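You operate a simulated robot arm through the tools that you are given. There is no shell and no other tool.

The job below is to be done with a simulated robot arm. You get a single attempt, and the scene is never put back.

## Task
Set the red and blue sliders by the brush card.
Fine: then drop the red and blue brush latches.

The check looks at the end state, three seconds after you hand in, the way a careful person would. Anything else that was tipped, shoved, dropped, spilled or broken makes it a failure.

## Robot
A 7-joint arm with a three-finger gripper, fixed in place. Base frame: the origin is at the foot of the arm, x ahead of it, y to its left, z up. Readings come in m, degrees, newtons and seconds.
With the tool pointing down near the work surface it reaches from about 0.42 to 0.92 m from the base axis. Its first joint turns from -166.0 to 166.0 degrees. Payload 2.69 kg.
The tool frame sits at the grasp point between the pads (the TCP): z along the fingers, y along the line on which they close. The tips reach 0.029 m beyond it. The gripper opens to 0.12 m. The gripper's body begins 0.078 m behind the TCP.
Orientation is told as [roll, pitch, yaw] about the base's x, y, z axes, in that order, counted from this pose: with the fingers straight down and closing along the base's y, the tool's x points along the base's -x, its y along +y and its z along -z.

## Interface
- The arm moves only by the tool servo_tool. Its argument "plan" is one flat list of numbers, 7 for each row, row after row: the shift along the base's x, y, z in m, then the turn, a rotation vector about the base's x, y, z in degrees, then the finger opening in m, from 0 to 0.12. In form: [dx, dy, dz, wx, wy, wz, claw, dx, dy, dz, wx, wy, wz, claw, ...]. A call has 1 to 20 rows; each row shifts and turns the commanded pose from where the row before left it. Each row takes 0.2 s and may step no farther than 0.05 m and 8.6 degrees from the row before; otherwise, or with a gripper value out of range, the whole call is refused. A pose out of reach is approached as far as the arm can. The call stops where the force on the tool passes 50 N (or 10 N more than at its start, if that is more) or the arm is blocked; 0.2 s more then pass. The fingers move at their own pace and stop on an object; they squeeze with about 23 N. The grip force told is the motor's: it shows also when the fingers shut on nothing. Time passes only in rows, and 0.2 s behind the last, so rows that do not move let the fingers close. The reply holds the time, the measured pose of the TCP, the force on the tool along the base axes, the opening and the grip force, in the units named above and with some noise, with the torque about the TCP (base axes, N m) and any sound that the robot's microphone picked up, and new pictures: "show" is both (left out), scene, wrist or none.
- Cameras (640 x 400 px; columns grow to the right, rows downward): "scene" is fixed at [0.0496, -0.6497, 1.6213]; the picture's right is [0.69, -0.73, 0.00], its down [-0.58, -0.55, -0.60] and it looks along [0.43, 0.41, -0.80] (base axes); focal length 357 px, centre (320, 200). "wrist" rides on the gripper at [0.063, 0, -0.104] in the tool frame; the picture's right is [0.00, 1.00, 0.00], its down [-0.83, 0.00, -0.56] and it looks along [-0.56, 0.00, 0.83] (tool axes); focal length 275 px, centre (320, 200). There is no depth. A picture from a camera that has moved, and an enlarged one, comes with that camera's place and axes in the base frame and with its lens.
- raise_lower(by): slides the trunk up (or, below 0, down) by that many m; the arm rides with it, the base frame stays. It gives what a move gives, with no picture.
- inspect(camera, box): a new picture of the part [left, top, right, bottom] of that camera's present view, enlarged. It takes no simulated time.
- finish_job(): hands the job in; it is judged then, once.

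Nothing tells you positions but the pictures and the camera data. Unless the task says otherwise, let go and move clear before handing in.

The tools are called after "Emit:" as a command line: name --argument value ..., lists and objects as JSON in quotes. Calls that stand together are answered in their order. servo_tool: Moves the arm, as the interface text tells. Its arguments: {"type":"object","properties":{"plan":{"type":"array","items":{"type":"number"}},"show":{"type":"string","enum":["both","scene","wrist","none"]}},"required":["plan"]} The other tools are called the same way: raise_lower (by) slides the trunk up or down; inspect (camera, box) takes an enlarged picture of a part of a camera's view; finish_job () hands the job in.

At the start:

```text
t: 0.0
ee_pos: [0.2948, -0.2682, 1.1459]
tool_rot: [0.0, 0.0, -0.1]
ft_force: [0.8, 1.1, 0.2]
torque: [0.0, -0.02, -0.02]
finger_gap: 0.12
grip_force: 0.1
trunk travel left (down, up): [-0.575, 0.038]
```

scene: 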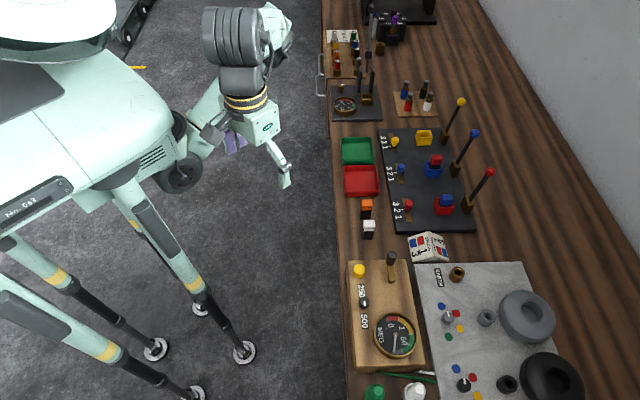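
wrist: 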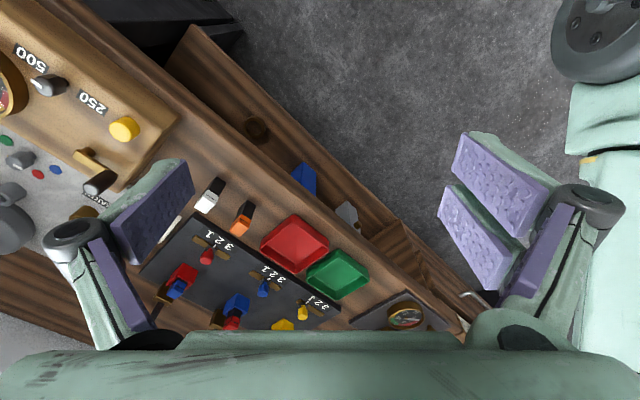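

I see a workbench with a black panel that carries three sliders (yellow, blue, red), each with numbers 3 2 1 and a latch lever, and a card next to it. I'll look closer at the panel and card before moving.

Emit:
inspect --camera "scene" --box '[370, 90, 510, 240]'

Emit:
inspect --camera "scene" --box '[395, 220, 465, 270]'

Emit:
inspect --camera "wrist" --box '[120, 180, 400, 350]'

```text
2.67 times, centred on (440, 165) of scene
camera zoom: at [0.0496, -0.6497, 1.6213], right [0.69, -0.73, 0.0], down [-0.58, -0.55, -0.6], along [0.43, 0.41, -0.8], focal length 952 px, centre (0, 293)
```

zoom: 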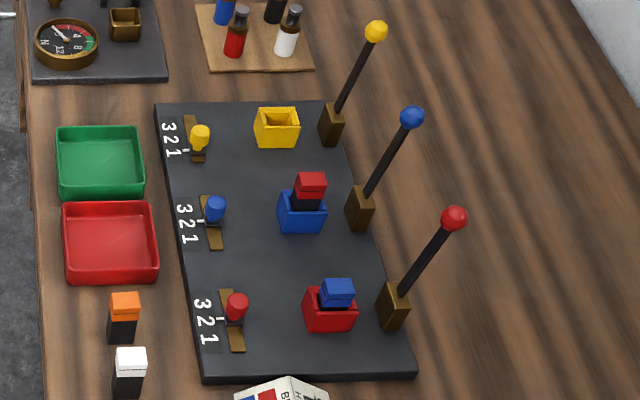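

```text
8.00 times, centred on (430, 245) of scene
camera zoom: at [0.0496, -0.6497, 1.6213], right [0.69, -0.73, 0.0], down [-0.58, -0.55, -0.6], along [0.43, 0.41, -0.8], focal length 2856 px, centre (-560, -160)
```

zoom: 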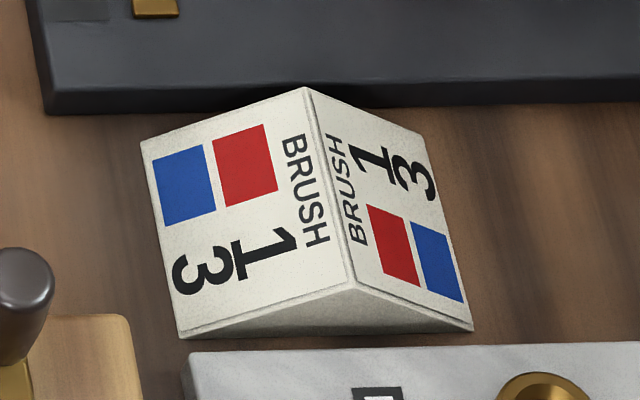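

```text
2.29 times, centred on (260, 265) of wrist
camera zoom: at [0.2311, -0.2681, 1.2495], right [0.0, 1.0, 0.0], down [0.83, 0.0, 0.56], along [0.56, 0.0, -0.83], focal length 629 px, centre (457, 51)
```

zoom: 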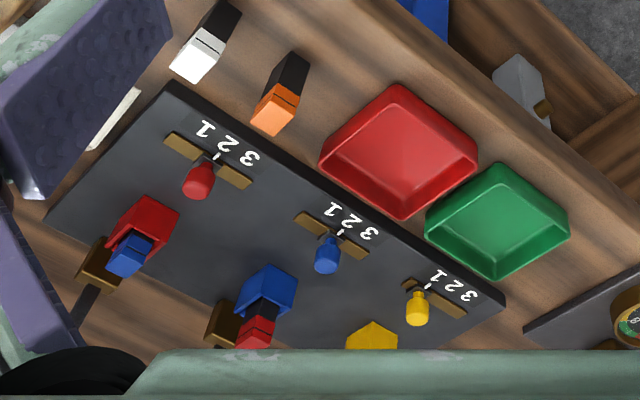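

The brush card reads red = 1 and blue = 3, and both sliders look set at 2. The panel is turned about 45° in the base frame, with its surface near z≈0.89. I'll move above it for a better look from the wrist camera.

Emit:
servo_tool --plan '[0.0397, -0.0131, 0, 0, 0, -6.43, 0.12, 0.0397, -0.0131, 0, 0, 0, -6.43, 0.12, 0.0397, -0.0131, 0, 0, 0, -6.43, 0.12, 0.0397, -0.0131, 0, 0, 0, -6.43, 0.12, 0.0397, -0.0131, 0, 0, 0, -6.43, 0.12, 0.0397, -0.0131, 0, 0, 0, -6.43, 0.12, 0.0397, -0.0131, 0, 0, 0, -6.42, 0.12]' --show "both"

```text
t: 1.6
ee_pos: [0.5719, -0.3576, 1.1422]
tool_rot: [-0.1, -0.2, -45.2]
ft_force: [0.2, -0.1, 0.0]
torque: [0.0, 0.04, 0.02]
finger_gap: 0.12
grip_force: 0.0
out of reach, approached as far as the arm can: row 7
trunk travel left (down, up): [-0.575, 0.038]
camera wrist: at [0.5269, -0.3135, 1.2454], right [0.7, 0.71, 0.0], down [0.59, -0.58, 0.56], along [0.39, -0.39, -0.83], focal length 275 px, centre (320, 200)
```

scene: 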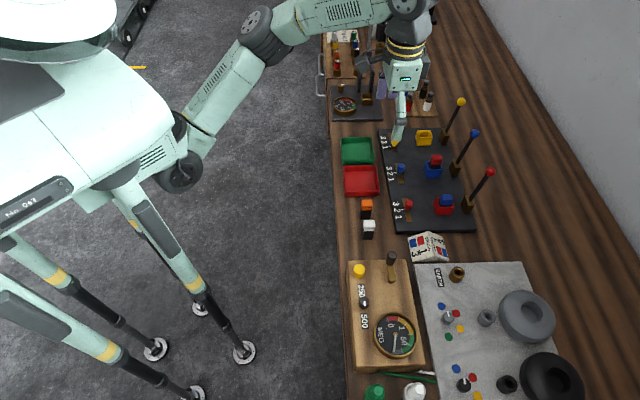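
wrist: 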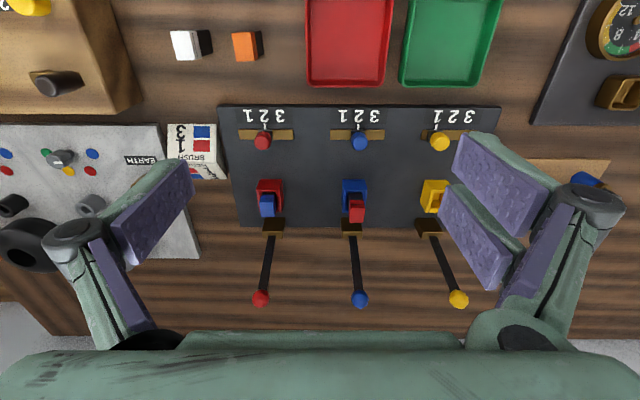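

I now have a top view of the panel, with the number row and ticks readable. I'll zoom in on the sliders and levers.

Emit:
inspect --camera "wrist" --box '[215, 95, 405, 215]'

Emit:
inspect --camera "wrist" --box '[225, 100, 305, 150]'

Emit:
inspect --camera "wrist" --box '[320, 100, 400, 150]'

Emit:
inspect --camera "wrist" --box '[230, 170, 400, 320]'

Emit:
inspect --camera "scene" --box '[375, 140, 505, 240]'

```text
3.33 times, centred on (310, 155) of wrist
camera zoom: at [0.5269, -0.3135, 1.2454], right [0.7, 0.71, 0.0], down [0.59, -0.58, 0.56], along [0.39, -0.39, -0.83], focal length 918 px, centre (353, 350)
```

zoom: 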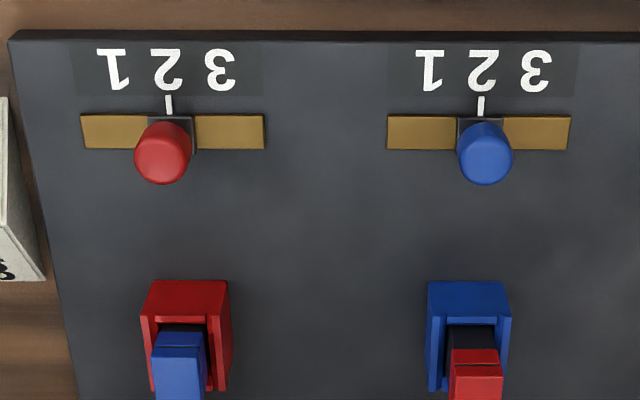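

```text
8.00 times, centred on (265, 125) of wrist
camera zoom: at [0.5269, -0.3135, 1.2454], right [0.7, 0.71, 0.0], down [0.59, -0.58, 0.56], along [0.39, -0.39, -0.83], focal length 2202 px, centre (760, 800)
```

zoom: 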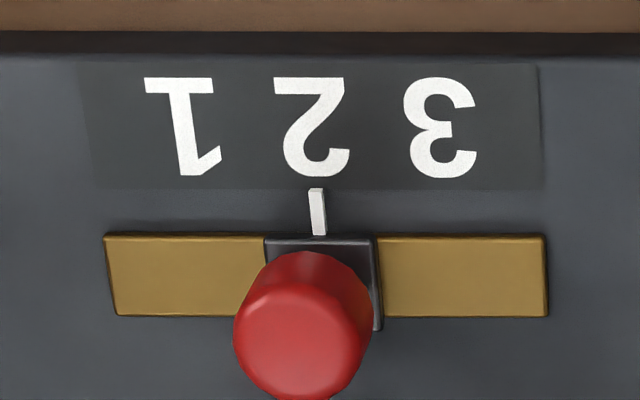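

```text
8.00 times, centred on (360, 125) of wrist
camera zoom: at [0.5269, -0.3135, 1.2454], right [0.7, 0.71, 0.0], down [0.59, -0.58, 0.56], along [0.39, -0.39, -0.83], focal length 2202 px, centre (0, 800)
```

zoom: 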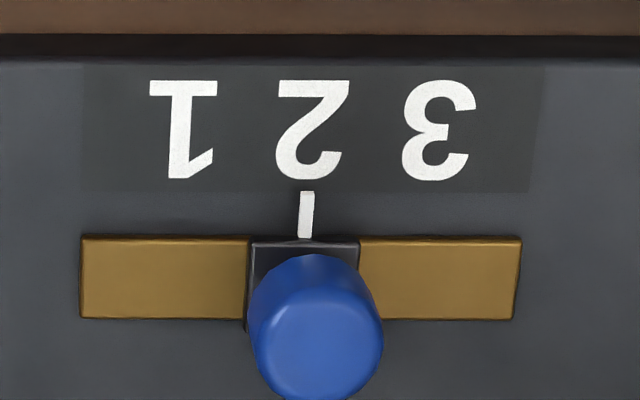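

```text
2.67 times, centred on (315, 245) of wrist
camera zoom: at [0.5269, -0.3135, 1.2454], right [0.7, 0.71, 0.0], down [0.59, -0.58, 0.56], along [0.39, -0.39, -0.83], focal length 734 px, centre (333, 80)
```

zoom: 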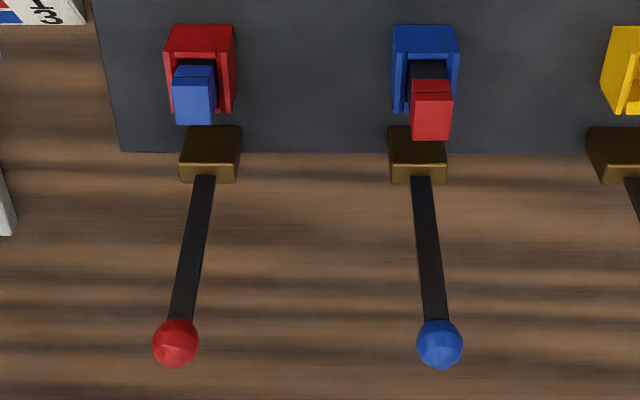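

```text
4.00 times, centred on (440, 190) of scene
camera zoom: at [0.0496, -0.6497, 1.6213], right [0.69, -0.73, 0.0], down [-0.58, -0.55, -0.6], along [0.43, 0.41, -0.8], focal length 1428 px, centre (-160, 240)
```

zoom: 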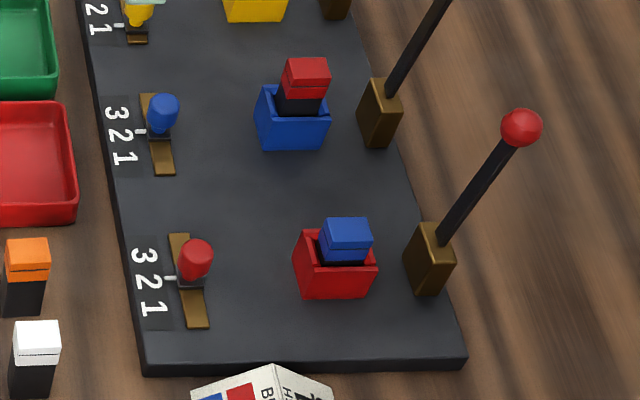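

The wrist view confirms both the red and blue pointers are at 2, with roughly 20 mm between numbers. I place the red knob at about (0.569, -0.456, top z≈0.924). I'll hover above it and check the alignment.

Emit:
servo_tool --plan '[-0.001, -0.0327, -0.02, 0, 0, 0, 0.12, -0.001, -0.0327, -0.02, 0, 0, 0, 0.12, -0.001, -0.0327, -0.02, 0, 0, 0, 0.12, 0, 0, -0.02, 0, 0, 0, 0.09, 0, 0, 0, 0, 0, 0, 0.07]' --show "both"

```text
t: 2.8
ee_pos: [0.5699, -0.4585, 1.0612]
tool_rot: [0.0, -0.1, -45.0]
ft_force: [0.4, -0.2, 0.0]
torque: [0.0, 0.0, -0.04]
finger_gap: 0.0805
grip_force: 1.8
trunk travel left (down, up): [-0.575, 0.038]
camera wrist: at [0.5248, -0.4146, 1.1651], right [0.7, 0.71, 0.0], down [0.59, -0.58, 0.56], along [0.39, -0.39, -0.83], focal length 275 px, centre (320, 200)
```

scene: 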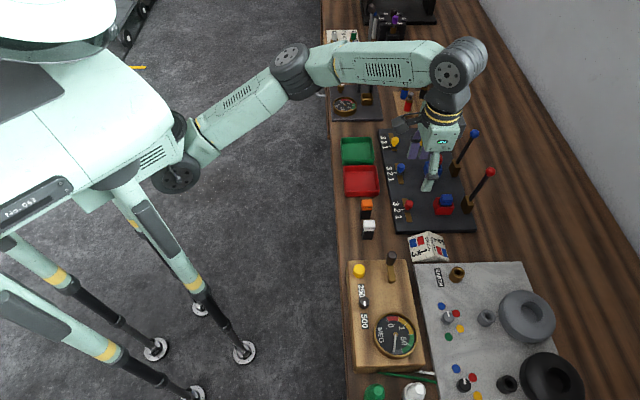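
wrist: 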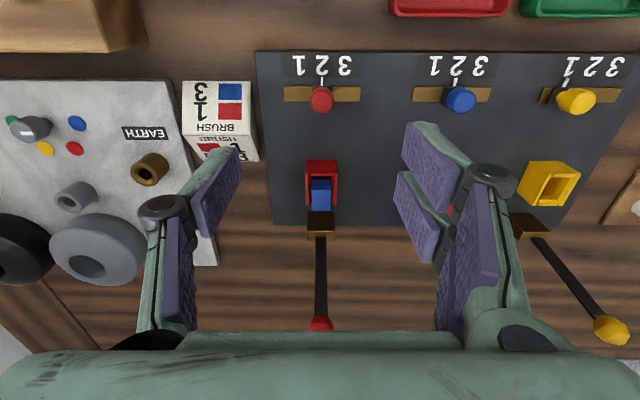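

The red knob sits directly in line with the TCP along the slot, and the TCP is about 4 mm too far across it. I'll correct that and descend partway.

Emit:
servo_tool --plan '[-0.0014, 0.0014, -0.02, 0, 0, 0, 0.06, -0.0014, 0.0014, -0.02, 0, 0, 0, 0.06, 0, 0, -0.02, 0, 0, 0, 0.06, 0, 0, -0.015, 0, 0, 0, 0.06]' --show "both"

```text
t: 3.8
ee_pos: [0.5667, -0.455, 0.9856]
tool_rot: [0.0, 0.0, -44.9]
ft_force: [0.2, 0.5, -0.7]
torque: [0.0, -0.01, 0.0]
finger_gap: 0.0601
grip_force: 0.0
trunk travel left (down, up): [-0.575, 0.038]
camera wrist: at [0.5208, -0.4114, 1.0895], right [0.7, 0.71, 0.0], down [0.59, -0.59, 0.56], along [0.4, -0.39, -0.83], focal length 275 px, centre (320, 200)
```

scene: 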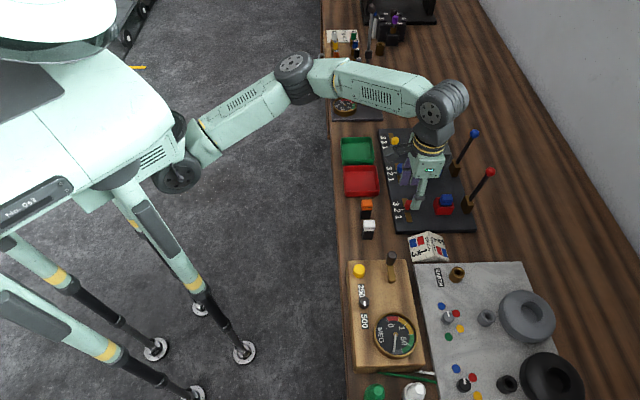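
wrist: 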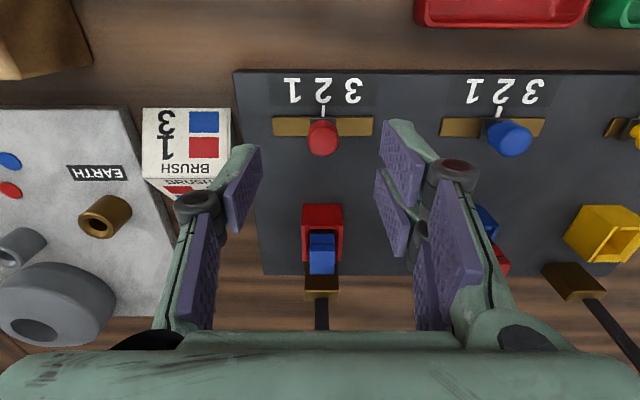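

The knob is centred between the fingers. I'll descend to the gripping height and watch the force.

Emit:
servo_tool --plan '[0.0006, -0.0006, -0.016, 0, 0, 0, 0.06, 0, 0, -0.016, 0, 0, 0, 0.06, 0, 0, -0.014, 0, 0, 0, 0.06]' --show "both"

```text
t: 4.6
ee_pos: [0.5659, -0.4542, 0.9395]
tool_rot: [0.0, 0.0, -45.0]
ft_force: [0.2, -0.2, -0.9]
torque: [0.0, 0.03, 0.02]
finger_gap: 0.0598
grip_force: 0.0
trunk travel left (down, up): [-0.575, 0.038]
camera wrist: at [0.5208, -0.4109, 1.0429], right [0.7, 0.71, 0.0], down [0.59, -0.59, 0.56], along [0.39, -0.39, -0.83], focal length 275 px, centre (320, 200)
```

scene: 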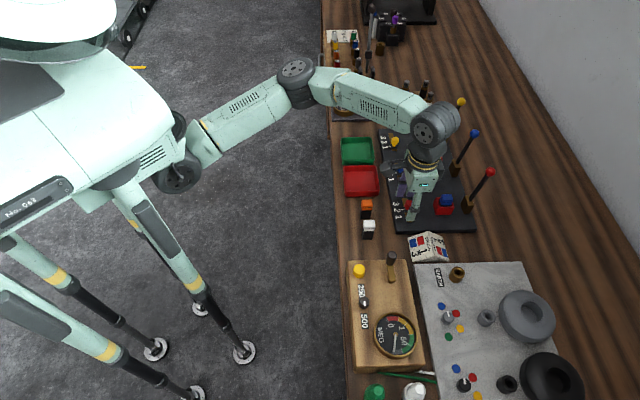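
wrist: 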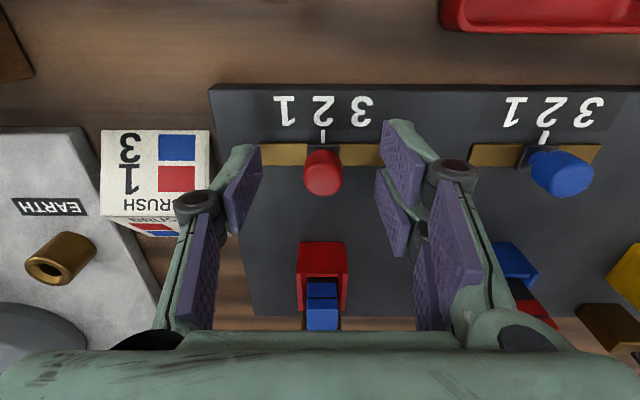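

The fingers straddle the red knob at the right height and touch nothing. Closing on it now.

Emit:
servo_tool --plan '[0, 0, 0, 0, 0, 0, 0.03, 0, 0, 0, 0, 0, 0, 0.01, 0, 0, 0, 0, 0, 0, 0.01, 0, 0, 0, 0, 0, 0, 0.01]' --show "wrist"

```text
t: 5.6
ee_pos: [0.5653, -0.4559, 0.9387]
tool_rot: [0.1, 0.0, -44.9]
ft_force: [1.0, 0.7, -1.5]
torque: [0.07, 0.0, 0.04]
finger_gap: 0.0187
grip_force: 26.0
trunk travel left (down, up): [-0.575, 0.038]
camera wrist: at [0.5211, -0.4108, 1.043], right [0.7, 0.71, 0.0], down [0.59, -0.59, 0.56], along [0.39, -0.39, -0.83], focal length 275 px, centre (320, 200)
```

wrist: 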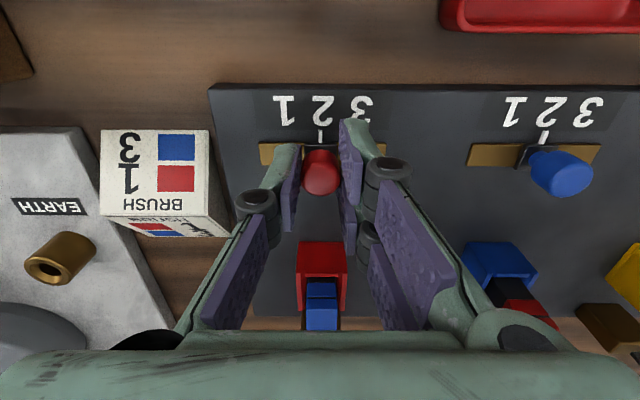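

The knob is gripped at 18.7 mm wide. I'll zoom in to measure the pointer against the numbers before sliding.

Emit:
inspect --camera "wrist" --box '[260, 85, 388, 165]'

```text
5.00 times, centred on (324, 125) of wrist
camera zoom: at [0.5211, -0.4108, 1.043], right [0.7, 0.71, 0.0], down [0.59, -0.59, 0.56], along [0.39, -0.39, -0.83], focal length 1376 px, centre (300, 575)
```

zoom: 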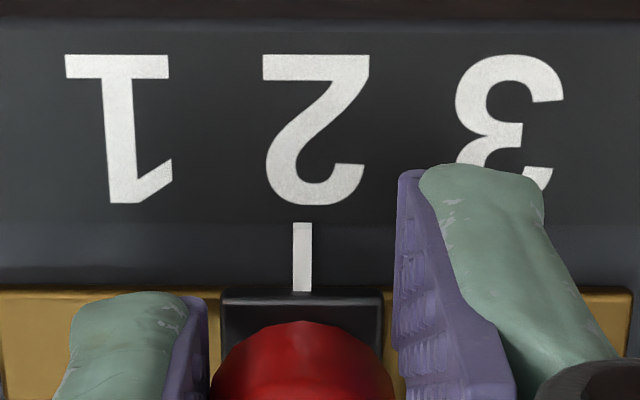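

The pointer needs to go about 20 mm toward the 1, which is the −u direction (−x, −y). I'll slide it in small steps.

Emit:
servo_tool --plan '[-0.0035, -0.0035, 0, 0, 0, 0, 0.01, -0.0035, -0.0035, 0, 0, 0, 0, 0.01, -0.0035, -0.0035, 0, 0, 0, 0, 0.01, -0.0035, -0.0035, 0, 0, 0, 0, 0.01, 0, 0, 0, 0, 0, 0, 0.01]' --show "wrist"

Emit:
inspect --camera "wrist" --box '[260, 85, 388, 165]'

```text
t: 6.8
ee_pos: [0.5534, -0.469, 0.939]
tool_rot: [0.0, 0.0, -44.8]
ft_force: [3.4, 0.9, -3.0]
torque: [0.31, 0.18, 0.0]
finger_gap: 0.0188
grip_force: 42.9
trunk travel left (down, up): [-0.575, 0.038]
camera wrist: at [0.5075, -0.4245, 1.0429], right [0.7, 0.71, 0.0], down [0.59, -0.58, 0.56], along [0.4, -0.39, -0.83], focal length 275 px, centre (320, 200)
```

wrist: 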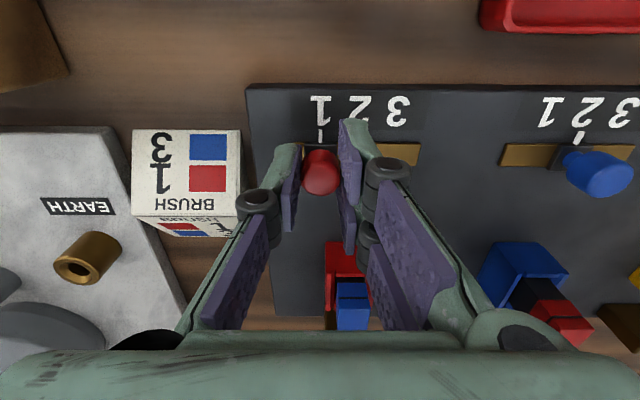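

```text
5.00 times, centred on (324, 125) of wrist
camera zoom: at [0.5075, -0.4245, 1.0429], right [0.7, 0.71, 0.0], down [0.59, -0.58, 0.56], along [0.4, -0.39, -0.83], focal length 1376 px, centre (300, 575)
```

zoom: 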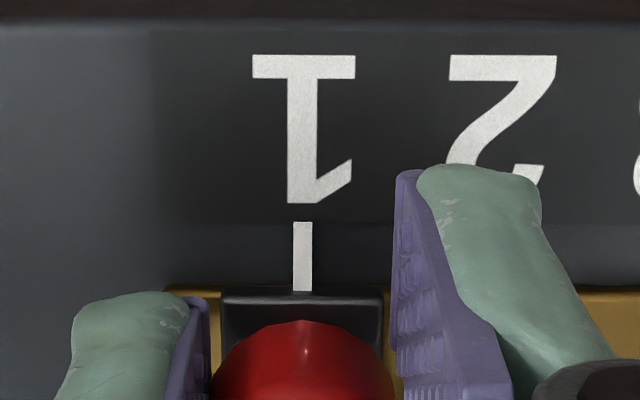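

The red pointer is now centred on 1. I'll release, lift clear and check.

Emit:
servo_tool --plan '[0, 0, 0, 0, 0, 0, 0.05, 0, 0, 0, 0, 0, 0, 0.05, 0, 0, 0, 0, 0, 0, 0.05, 0, 0, 0.02, 0, 0, 0, 0.05, 0, 0, 0.03, 0, 0, 0, 0.05, 0, 0, 0.03, 0, 0, 0, 0.05]' --show "wrist"

Emit:
inspect --camera "wrist" --box '[250, 40, 410, 140]'

```text
t: 8.2
ee_pos: [0.5527, -0.4716, 1.0205]
tool_rot: [0.1, 0.0, -45.0]
ft_force: [-0.4, -0.5, -0.6]
torque: [0.02, -0.01, -0.01]
finger_gap: 0.0499
grip_force: 0.1
trunk travel left (down, up): [-0.575, 0.038]
camera wrist: at [0.5077, -0.4257, 1.1241], right [0.7, 0.71, 0.0], down [0.59, -0.58, 0.56], along [0.39, -0.39, -0.83], focal length 275 px, centre (320, 200)
```

wrist: 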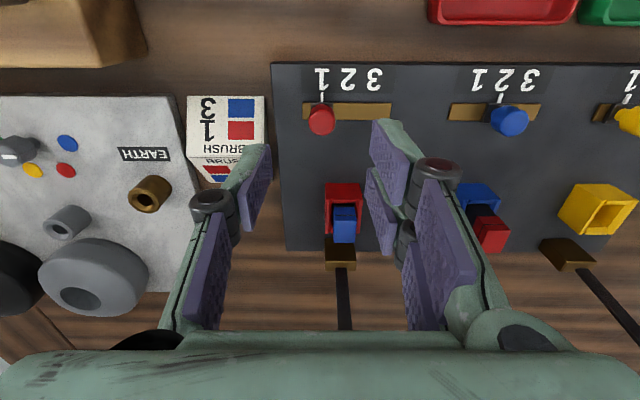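

```text
4.00 times, centred on (330, 90) of wrist
camera zoom: at [0.5077, -0.4257, 1.1241], right [0.7, 0.71, 0.0], down [0.59, -0.58, 0.56], along [0.39, -0.39, -0.83], focal length 1101 px, centre (280, 640)
```

zoom: 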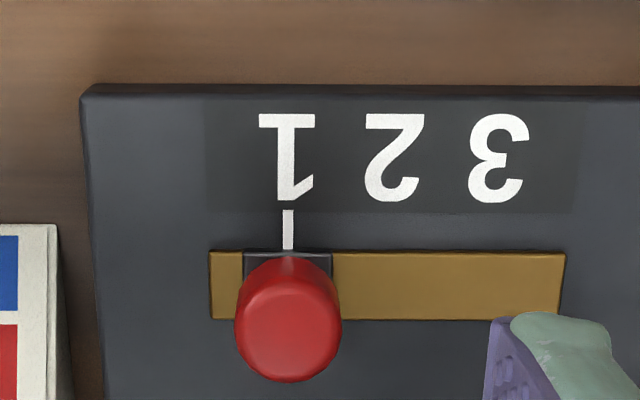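

The red slider is correctly set at 1. Next I'll move about 0.138 m along the panel to hover over the blue knob.

Emit:
servo_tool --plan '[0.0244, 0.0244, 0, 0, 0, 0, 0.06, 0.0244, 0.0244, 0, 0, 0, 0, 0.06, 0.0244, 0.0244, 0, 0, 0, 0, 0.06, 0.0244, 0.0244, 0, 0, 0, 0, 0.06, 0, 0, -0.03, 0, 0, 0, 0.06]' --show "both"

```text
t: 9.4
ee_pos: [0.6516, -0.3697, 0.9891]
tool_rot: [-0.1, 0.0, -44.9]
ft_force: [0.2, 0.5, 0.5]
torque: [-0.03, -0.01, -0.04]
finger_gap: 0.06
grip_force: 0.2
trunk travel left (down, up): [-0.575, 0.038]
camera wrist: at [0.6073, -0.3261, 1.0937], right [0.7, 0.71, 0.0], down [0.59, -0.59, 0.56], along [0.39, -0.39, -0.83], focal length 275 px, centre (320, 200)
```

scene: 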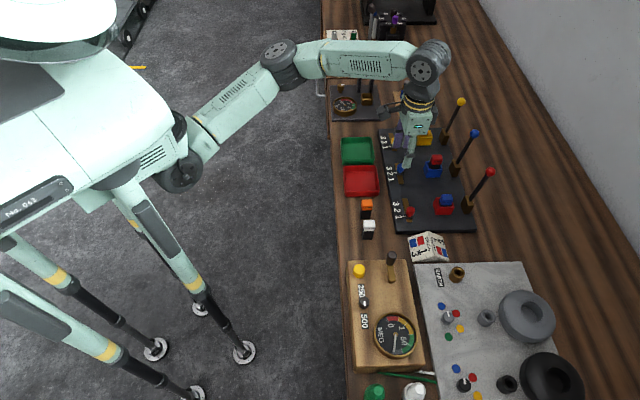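
wrist: 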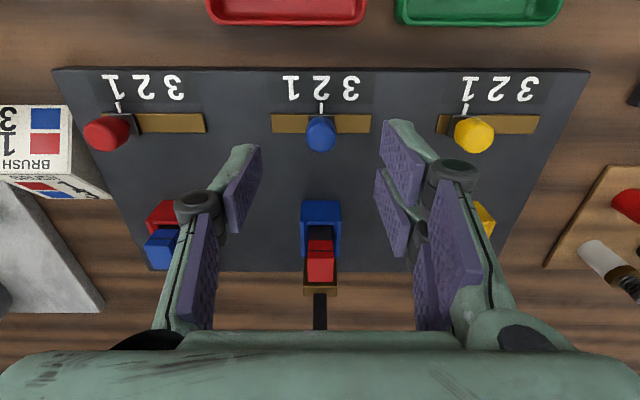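

The blue knob is centred under the gripper. I'll descend and close on it as I did with the red.

Emit:
servo_tool --plan '[0, 0, -0.018, 0, 0, 0, 0.06, 0, 0, -0.017, 0, 0, 0, 0.06, 0, 0, -0.015, 0, 0, 0, 0.06, 0, 0, 0, 0, 0, 0, 0.03, 0, 0, 0, 0, 0, 0, 0.01, 0, 0, 0, 0, 0, 0, 0.01, 0, 0, 0, 0, 0, 0, 0.01]' --show "wrist"

Emit:
inspect --camera "wrist" --box '[260, 85, 388, 165]'

```text
t: 11.0
ee_pos: [0.651, -0.3697, 0.9387]
tool_rot: [0.0, 0.0, -45.1]
ft_force: [0.8, 1.1, -1.7]
torque: [-0.01, -0.08, 0.08]
finger_gap: 0.0187
grip_force: 26.3
trunk travel left (down, up): [-0.575, 0.038]
camera wrist: at [0.6055, -0.3261, 1.0436], right [0.7, 0.71, 0.0], down [0.59, -0.59, 0.56], along [0.39, -0.39, -0.83], focal length 275 px, centre (320, 200)
```

wrist: 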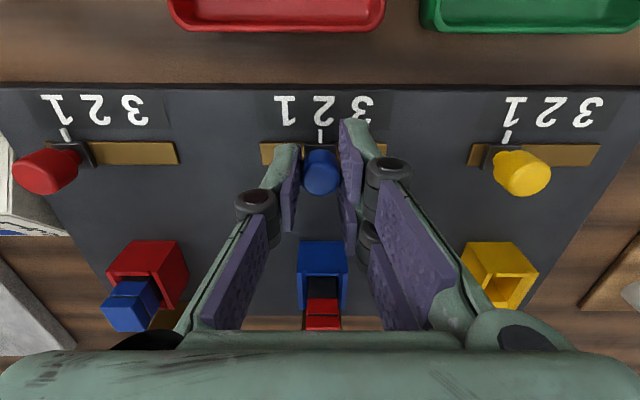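

```text
5.00 times, centred on (324, 125) of wrist
camera zoom: at [0.6055, -0.3261, 1.0436], right [0.7, 0.71, 0.0], down [0.59, -0.59, 0.56], along [0.39, -0.39, -0.83], focal length 1376 px, centre (300, 575)
```

zoom: 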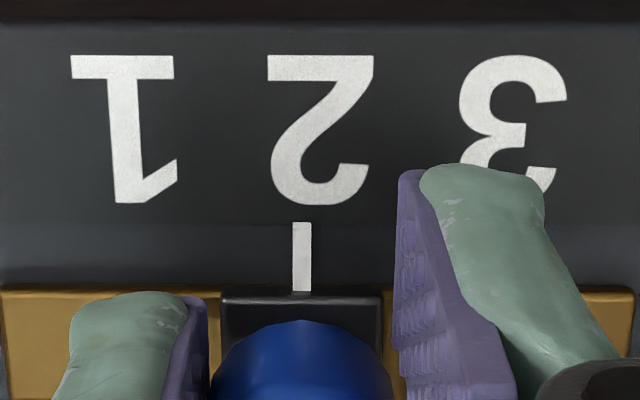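

The blue pointer needs about 22.5 mm toward the 3 (+u). Sliding it now.

Emit:
servo_tool --plan '[0.00397, 0.00397, 0, 0, 0, 0, 0.01, 0.00397, 0.00397, 0, 0, 0, 0, 0.01, 0.00397, 0.00397, 0, 0, 0, 0, 0.01, 0.00397, 0.00397, 0, 0, 0, 0, 0.01, 0, 0, 0, 0, 0, 0, 0.01]' --show "wrist"

Emit:
inspect --camera "wrist" --box '[260, 85, 388, 165]'

```text
t: 12.2
ee_pos: [0.6663, -0.3557, 0.9398]
tool_rot: [-0.1, 0.0, -45.0]
ft_force: [-1.1, 1.3, 7.2]
torque: [-0.09, 0.03, -0.08]
finger_gap: 0.0183
grip_force: 43.9
trunk travel left (down, up): [-0.575, 0.038]
camera wrist: at [0.6208, -0.3107, 1.0435], right [0.7, 0.71, 0.0], down [0.59, -0.59, 0.56], along [0.4, -0.39, -0.83], focal length 275 px, centre (320, 200)
```

wrist: 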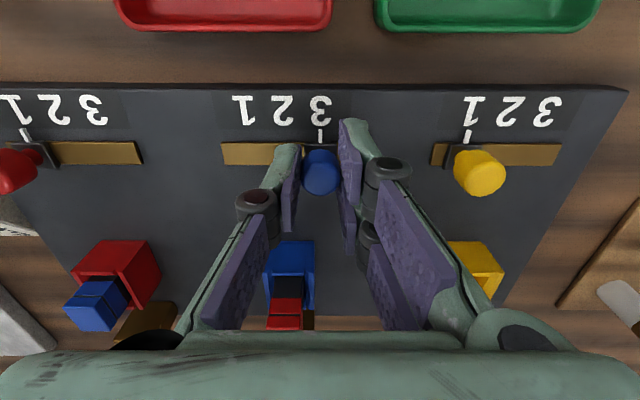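

```text
5.00 times, centred on (324, 125) of wrist
camera zoom: at [0.6208, -0.3107, 1.0435], right [0.7, 0.71, 0.0], down [0.59, -0.59, 0.56], along [0.4, -0.39, -0.83], focal length 1376 px, centre (300, 575)
```

zoom: 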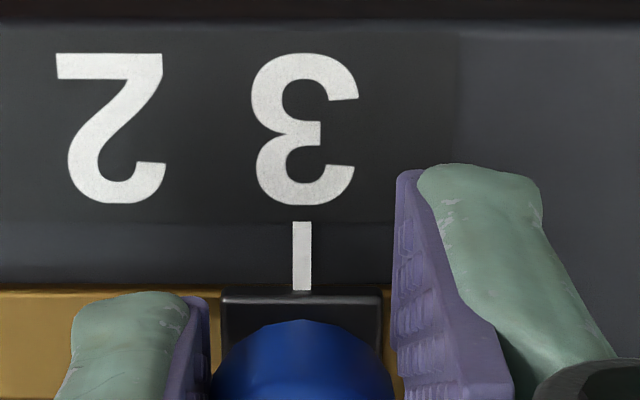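

The blue pointer is centred on 3. I'll release, rise clear and look at the levers.

Emit:
servo_tool --plan '[0, 0, 0, 0, 0, 0, 0.05, 0, 0, 0, 0, 0, 0, 0.05, 0, 0, 0, 0, 0, 0, 0.05, 0, 0, 0.02, 0, 0, 0, 0.05, 0, 0, 0.04, 0, 0, 0, 0.05, 0, 0, 0.04, 0, 0, 0, 0.05, 0, 0, 0.04, 0, 0, 0, 0.05]' --show "both"

Emit:
inspect --camera "wrist" --box '[160, 40, 480, 240]'

Emit:
inspect --camera "scene" --box '[375, 90, 505, 240]'

```text
t: 13.8
ee_pos: [0.6667, -0.3564, 1.0798]
tool_rot: [-0.1, -0.1, -44.9]
ft_force: [0.5, -0.4, 0.8]
torque: [-0.01, -0.01, 0.01]
finger_gap: 0.0501
grip_force: 0.0
trunk travel left (down, up): [-0.575, 0.038]
camera wrist: at [0.6218, -0.3122, 1.1837], right [0.7, 0.71, 0.0], down [0.59, -0.59, 0.56], along [0.39, -0.39, -0.83], focal length 275 px, centre (320, 200)
```

scene: 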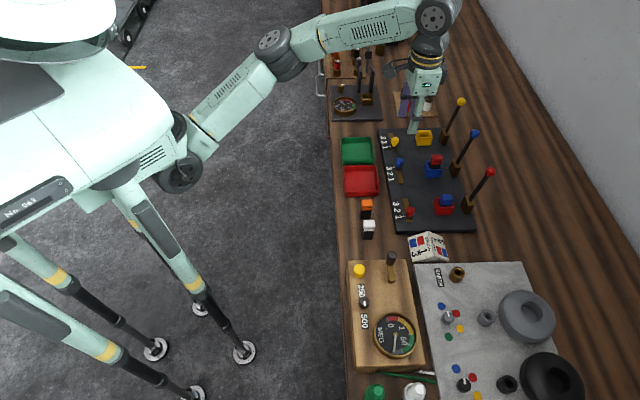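
wrist: 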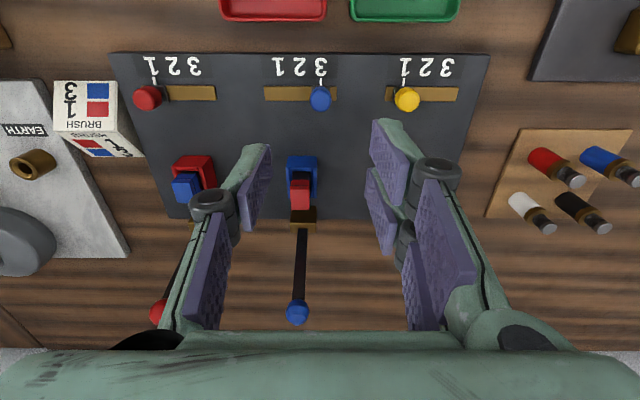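

```text
2.00 times, centred on (320, 140) of wrist
camera zoom: at [0.6218, -0.3122, 1.1837], right [0.7, 0.71, 0.0], down [0.59, -0.59, 0.56], along [0.39, -0.39, -0.83], focal length 551 px, centre (320, 320)
```

zoom: 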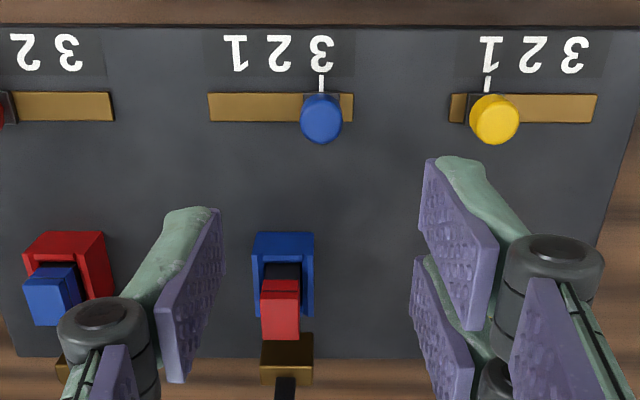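

```text
2.67 times, centred on (440, 165) of scene
camera zoom: at [0.0496, -0.6497, 1.6213], right [0.69, -0.73, 0.0], down [-0.58, -0.55, -0.6], along [0.43, 0.41, -0.8], focal length 952 px, centre (0, 293)
```

zoom: 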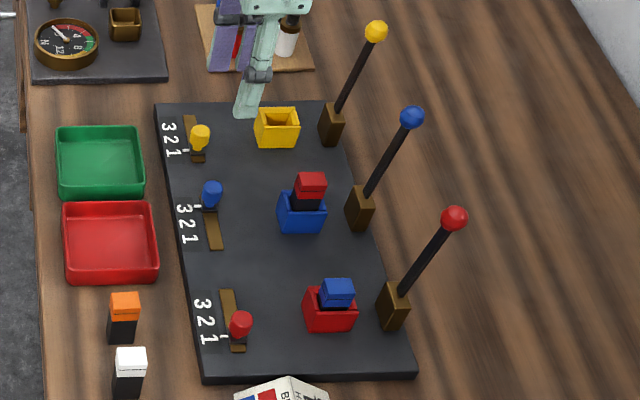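

Both sliders are set: red on 1, blue on 3. The latch levers stand nearly upright, hinged at the far edge of the panel, with the blue ball at about (0.763, -0.482, 1.034), so they should swing toward the robot, over the brush holders. I'll tilt the tool outward 30° for reach and look again before gripping a ball.

Emit:
servo_tool --plan '[-0.0037, -0.0037, 0.005, -5.303, -5.303, 0, 0.06, -0.0037, -0.0037, 0.005, -5.303, -5.303, 0, 0.06, -0.0037, -0.0037, 0.005, -5.303, -5.303, 0, 0.06, -0.0037, -0.0037, 0.005, -5.303, -5.303, 0, 0.06]' --show "both"

```text
t: 14.8
ee_pos: [0.6519, -0.3698, 1.0991]
tool_rot: [0.0, -30.2, -45.0]
ft_force: [0.5, -0.2, 1.1]
torque: [0.03, -0.02, -0.06]
finger_gap: 0.06
grip_force: 0.1
trunk travel left (down, up): [-0.575, 0.038]
camera wrist: at [0.5759, -0.2949, 1.1577], right [0.7, 0.71, 0.0], down [0.31, -0.31, 0.9], along [0.64, -0.63, -0.44], focal length 275 px, centre (320, 200)
```

scene: 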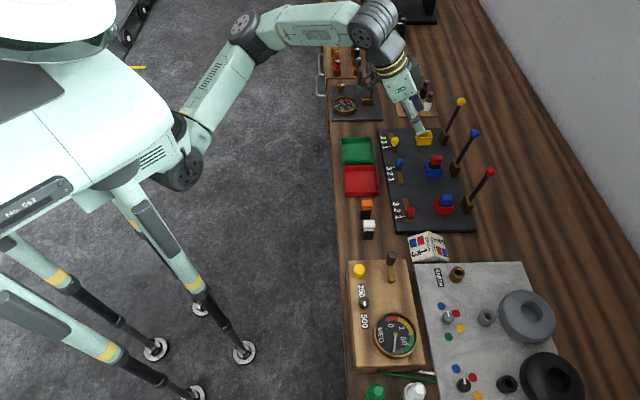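
wrist: 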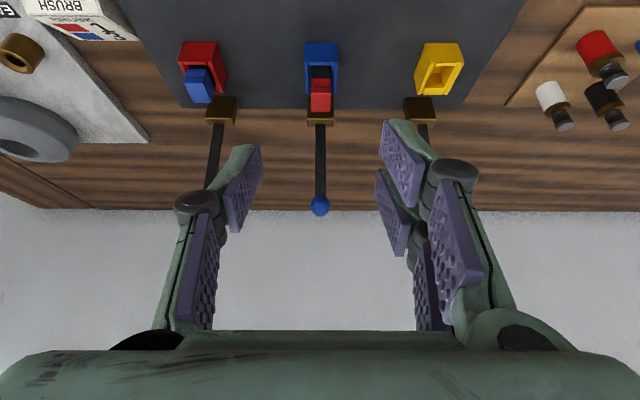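

The ball is lined up with the gripper in this view. I'll move in toward the blue ball to a pre-grip point and check.

Emit:
servo_tool --plan '[0.0283, -0.0283, 0, 0, 0, 0, 0.06, 0.0283, -0.0283, 0, 0, 0, 0, 0.06, 0.0283, -0.0283, 0, 0, 0, 0, 0.06]' --show "both"

Emit:
inspect --camera "scene" --box '[400, 90, 520, 220]'

```text
t: 15.6
ee_pos: [0.7362, -0.4563, 1.0974]
tool_rot: [0.0, -30.0, -45.1]
ft_force: [-0.3, 0.7, 0.4]
torque: [0.03, 0.02, -0.01]
finger_gap: 0.0599
grip_force: 0.1
trunk travel left (down, up): [-0.575, 0.038]
camera wrist: at [0.6606, -0.3812, 1.1571], right [0.7, 0.71, 0.0], down [0.32, -0.31, 0.9], along [0.64, -0.63, -0.44], focal length 275 px, centre (320, 200)
```

scene: 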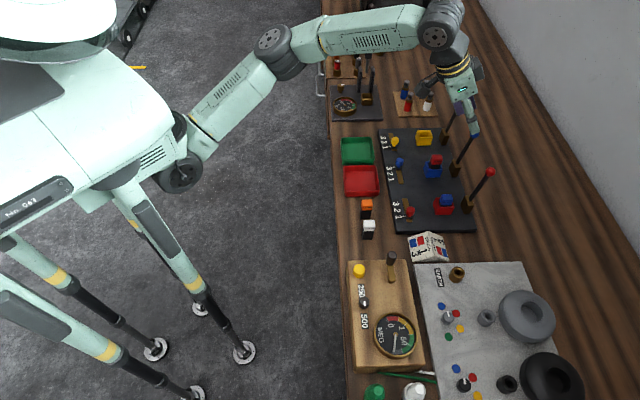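
wrist: 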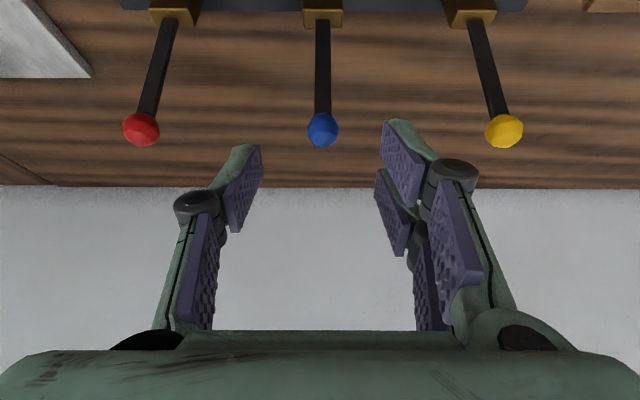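

```text
3.08 times, centred on (460, 155) of scene
camera zoom: at [0.0496, -0.6497, 1.6213], right [0.69, -0.73, 0.0], down [-0.58, -0.55, -0.6], along [0.43, 0.41, -0.8], focal length 1098 px, centre (-111, 338)
```

zoom: 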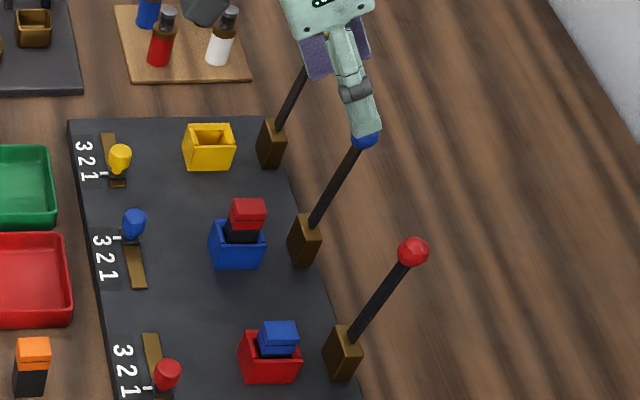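

The blue ball lies almost exactly on the tool axis, about 0.076 m ahead. I'll advance along the axis so the finger ends straddle it.

Emit:
servo_tool --plan '[0.0072, -0.0072, -0.0176, 0, 0, 0, 0.05, 0.0072, -0.0072, -0.0176, 0, 0, 0, 0.05, 0.0072, -0.0072, -0.0176, 0, 0, 0, 0.05]' --show "both"

Emit:
inspect --camera "wrist" --box '[200, 80, 440, 230]'

Emit:
inspect --camera "scene" --box '[400, 90, 520, 220]'

```text
t: 16.4
ee_pos: [0.7562, -0.4769, 1.0471]
tool_rot: [0.0, -30.0, -45.0]
ft_force: [0.1, -0.1, -0.2]
torque: [0.0, -0.01, -0.01]
finger_gap: 0.05
grip_force: 0.0
trunk travel left (down, up): [-0.575, 0.038]
camera wrist: at [0.681, -0.4019, 1.105], right [0.7, 0.71, 0.0], down [0.32, -0.31, 0.9], along [0.64, -0.63, -0.44], focal length 275 px, centre (320, 200)
```

scene: 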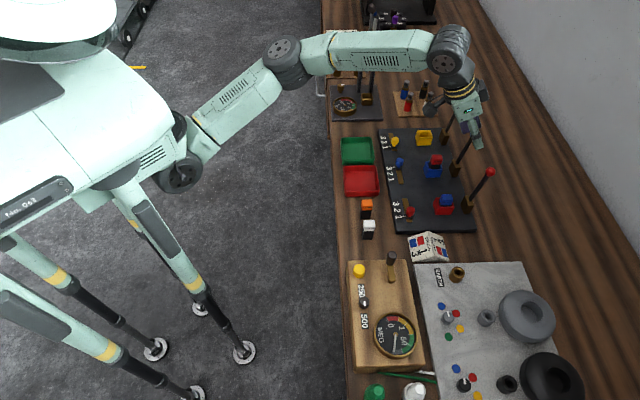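
wrist: 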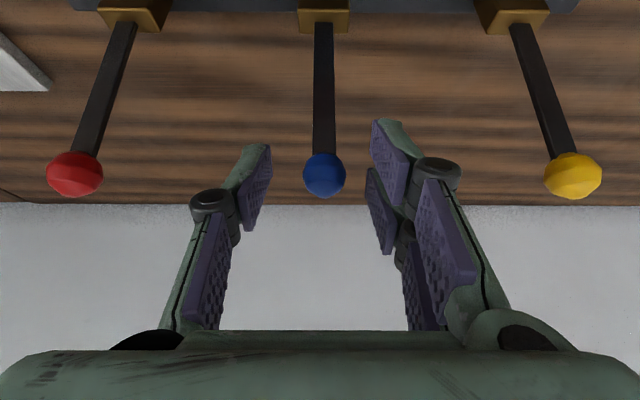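

```text
2.67 times, centred on (320, 155) of wrist
camera zoom: at [0.681, -0.4019, 1.105], right [0.7, 0.71, 0.0], down [0.32, -0.31, 0.9], along [0.64, -0.63, -0.44], focal length 734 px, centre (320, 320)
```

zoom: 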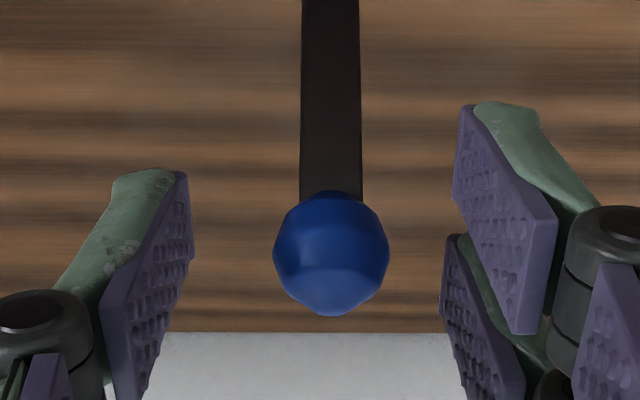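

```text
3.08 times, centred on (460, 155) of scene
camera zoom: at [0.0496, -0.6497, 1.6213], right [0.69, -0.73, 0.0], down [-0.58, -0.55, -0.6], along [0.43, 0.41, -0.8], focal length 1098 px, centre (-111, 338)
```

zoom: 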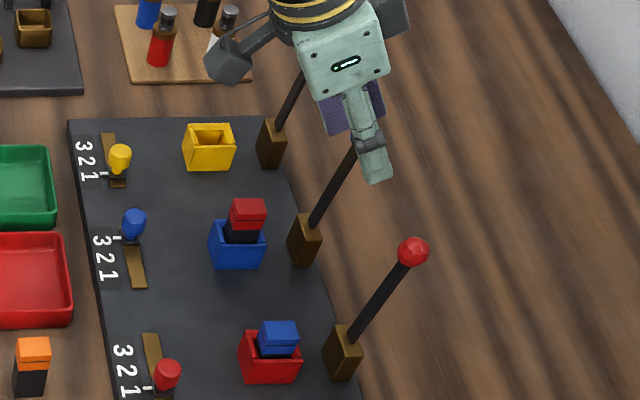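

The ball is between the finger ends, about 2 mm to the right of centre. I'll shift to match and close gently on it.

Emit:
servo_tool --plan '[0.0014, 0.0014, 0, 0, 0, 0, 0.05, 0, 0, 0, 0, 0, 0, 0.03, 0, 0, 0, 0, 0, 0, 0.015, 0, 0, 0, 0, 0, 0, 0.015, 0, 0, 0, 0, 0, 0, 0.015]' --show "wrist"

Emit:
inspect --camera "wrist" --box '[200, 80, 440, 230]'

```text
t: 17.6
ee_pos: [0.7582, -0.4755, 1.0459]
tool_rot: [-0.1, -30.0, -45.0]
ft_force: [-0.8, -0.5, -0.4]
torque: [-0.04, 0.02, 0.09]
finger_gap: 0.0198
grip_force: 34.4
trunk travel left (down, up): [-0.575, 0.038]
camera wrist: at [0.6822, -0.4004, 1.1055], right [0.7, 0.71, 0.0], down [0.32, -0.31, 0.9], along [0.64, -0.63, -0.44], focal length 275 px, centre (320, 200)
```

wrist: 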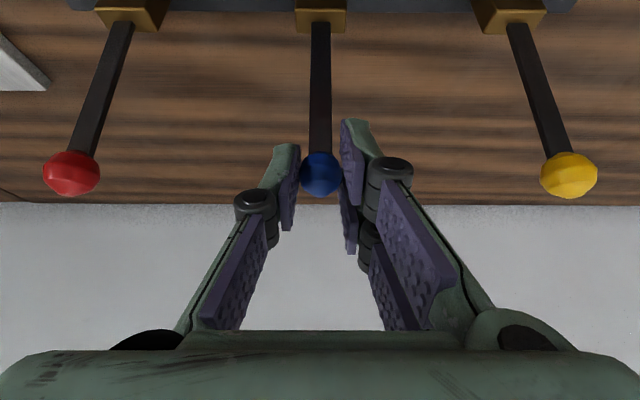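

```text
2.67 times, centred on (320, 155) of wrist
camera zoom: at [0.6822, -0.4004, 1.1055], right [0.7, 0.71, 0.0], down [0.32, -0.31, 0.9], along [0.64, -0.63, -0.44], focal length 734 px, centre (320, 320)
```

zoom: 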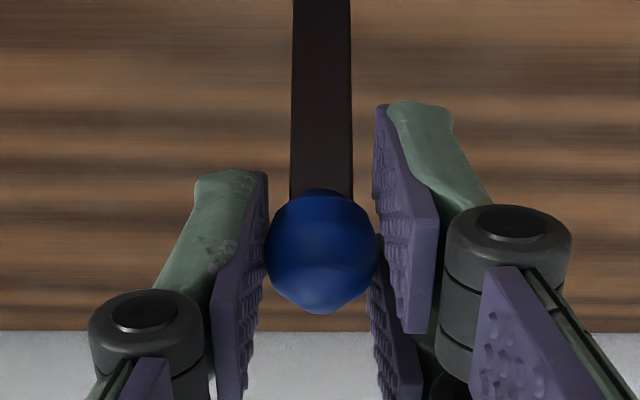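

The blue ball is held firmly. I'll look closely at the hinge so I can follow the right arc.

Emit:
inspect --camera "wrist" --box '[260, 0, 388, 80]'

Emit:
inspect --camera "scene" --box '[420, 130, 510, 220]'

```text
5.00 times, centred on (324, 40) of wrist
camera zoom: at [0.6822, -0.4004, 1.1055], right [0.7, 0.71, 0.0], down [0.32, -0.31, 0.9], along [0.64, -0.63, -0.44], focal length 1376 px, centre (300, 1000)
```

zoom: 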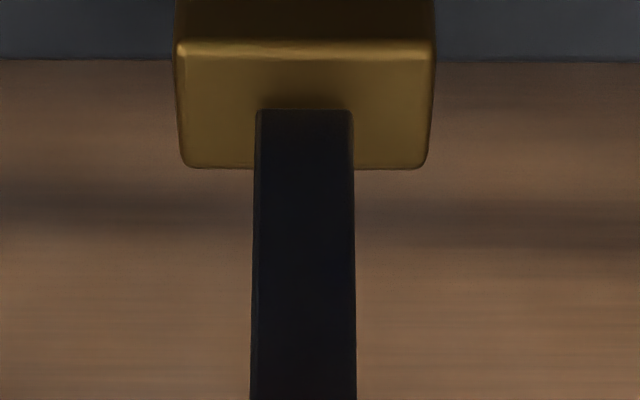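

```text
4.44 times, centred on (465, 175) of scene
camera zoom: at [0.0496, -0.6497, 1.6213], right [0.69, -0.73, 0.0], down [-0.58, -0.55, -0.6], along [0.43, 0.41, -0.8], focal length 1586 px, centre (-324, 311)
```

zoom: 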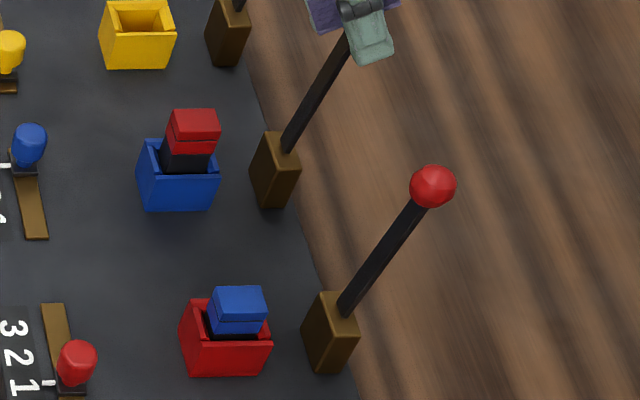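

The hinge block is at about w≈0.872 with its top near z≈0.93, so the lever arm is roughly 0.11 m. I'll start swinging the blue lever toward the robot in small steps and watch the force.

Emit:
servo_tool --plan '[-0.0068, 0.0068, 0, 0, 0, 0, 0.015, -0.0068, 0.0068, -0.0007, 0, 0, 0, 0.015, -0.0068, 0.0068, -0.0016, 0, 0, 0, 0.015, -0.0068, 0.0068, -0.0025, 0, 0, 0, 0.015]' --show "both"

Emit:
inspect --camera "scene" --box '[400, 110, 520, 220]'

```text
t: 18.6
ee_pos: [0.7313, -0.4487, 1.0431]
tool_rot: [0.0, -30.1, -44.9]
ft_force: [6.0, -9.1, 9.1]
torque: [-1.21, -0.94, -0.07]
finger_gap: 0.0198
grip_force: 44.5
trunk travel left (down, up): [-0.575, 0.038]
camera wrist: at [0.6553, -0.3733, 1.1021], right [0.7, 0.71, 0.0], down [0.31, -0.31, 0.9], along [0.64, -0.63, -0.44], focal length 275 px, centre (320, 200)
```

scene: 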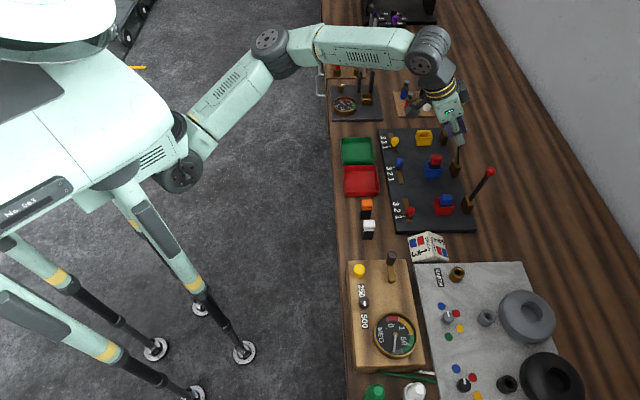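
wrist: 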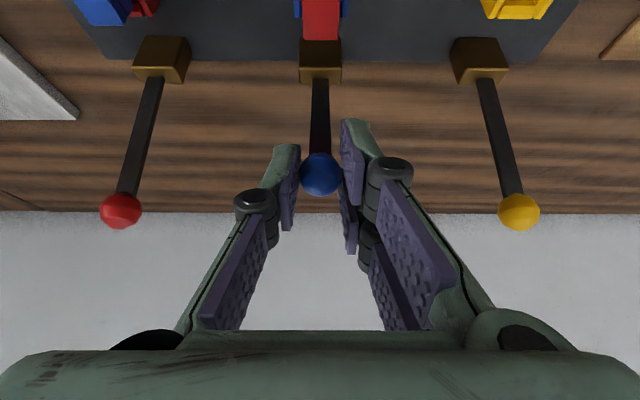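

```text
3.64 times, centred on (460, 165) of scene
camera zoom: at [0.0496, -0.6497, 1.6213], right [0.69, -0.73, 0.0], down [-0.58, -0.55, -0.6], along [0.43, 0.41, -0.8], focal length 1298 px, centre (-189, 327)
```

zoom: 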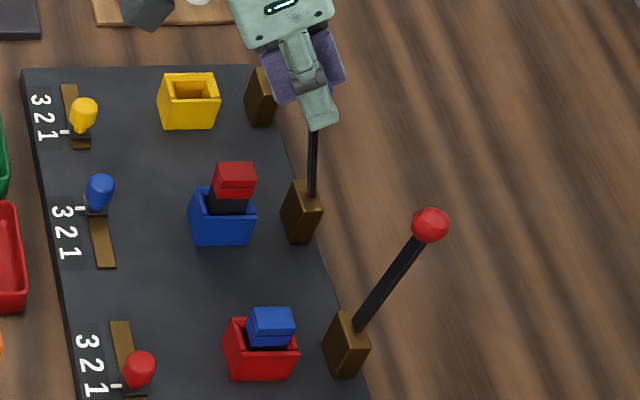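

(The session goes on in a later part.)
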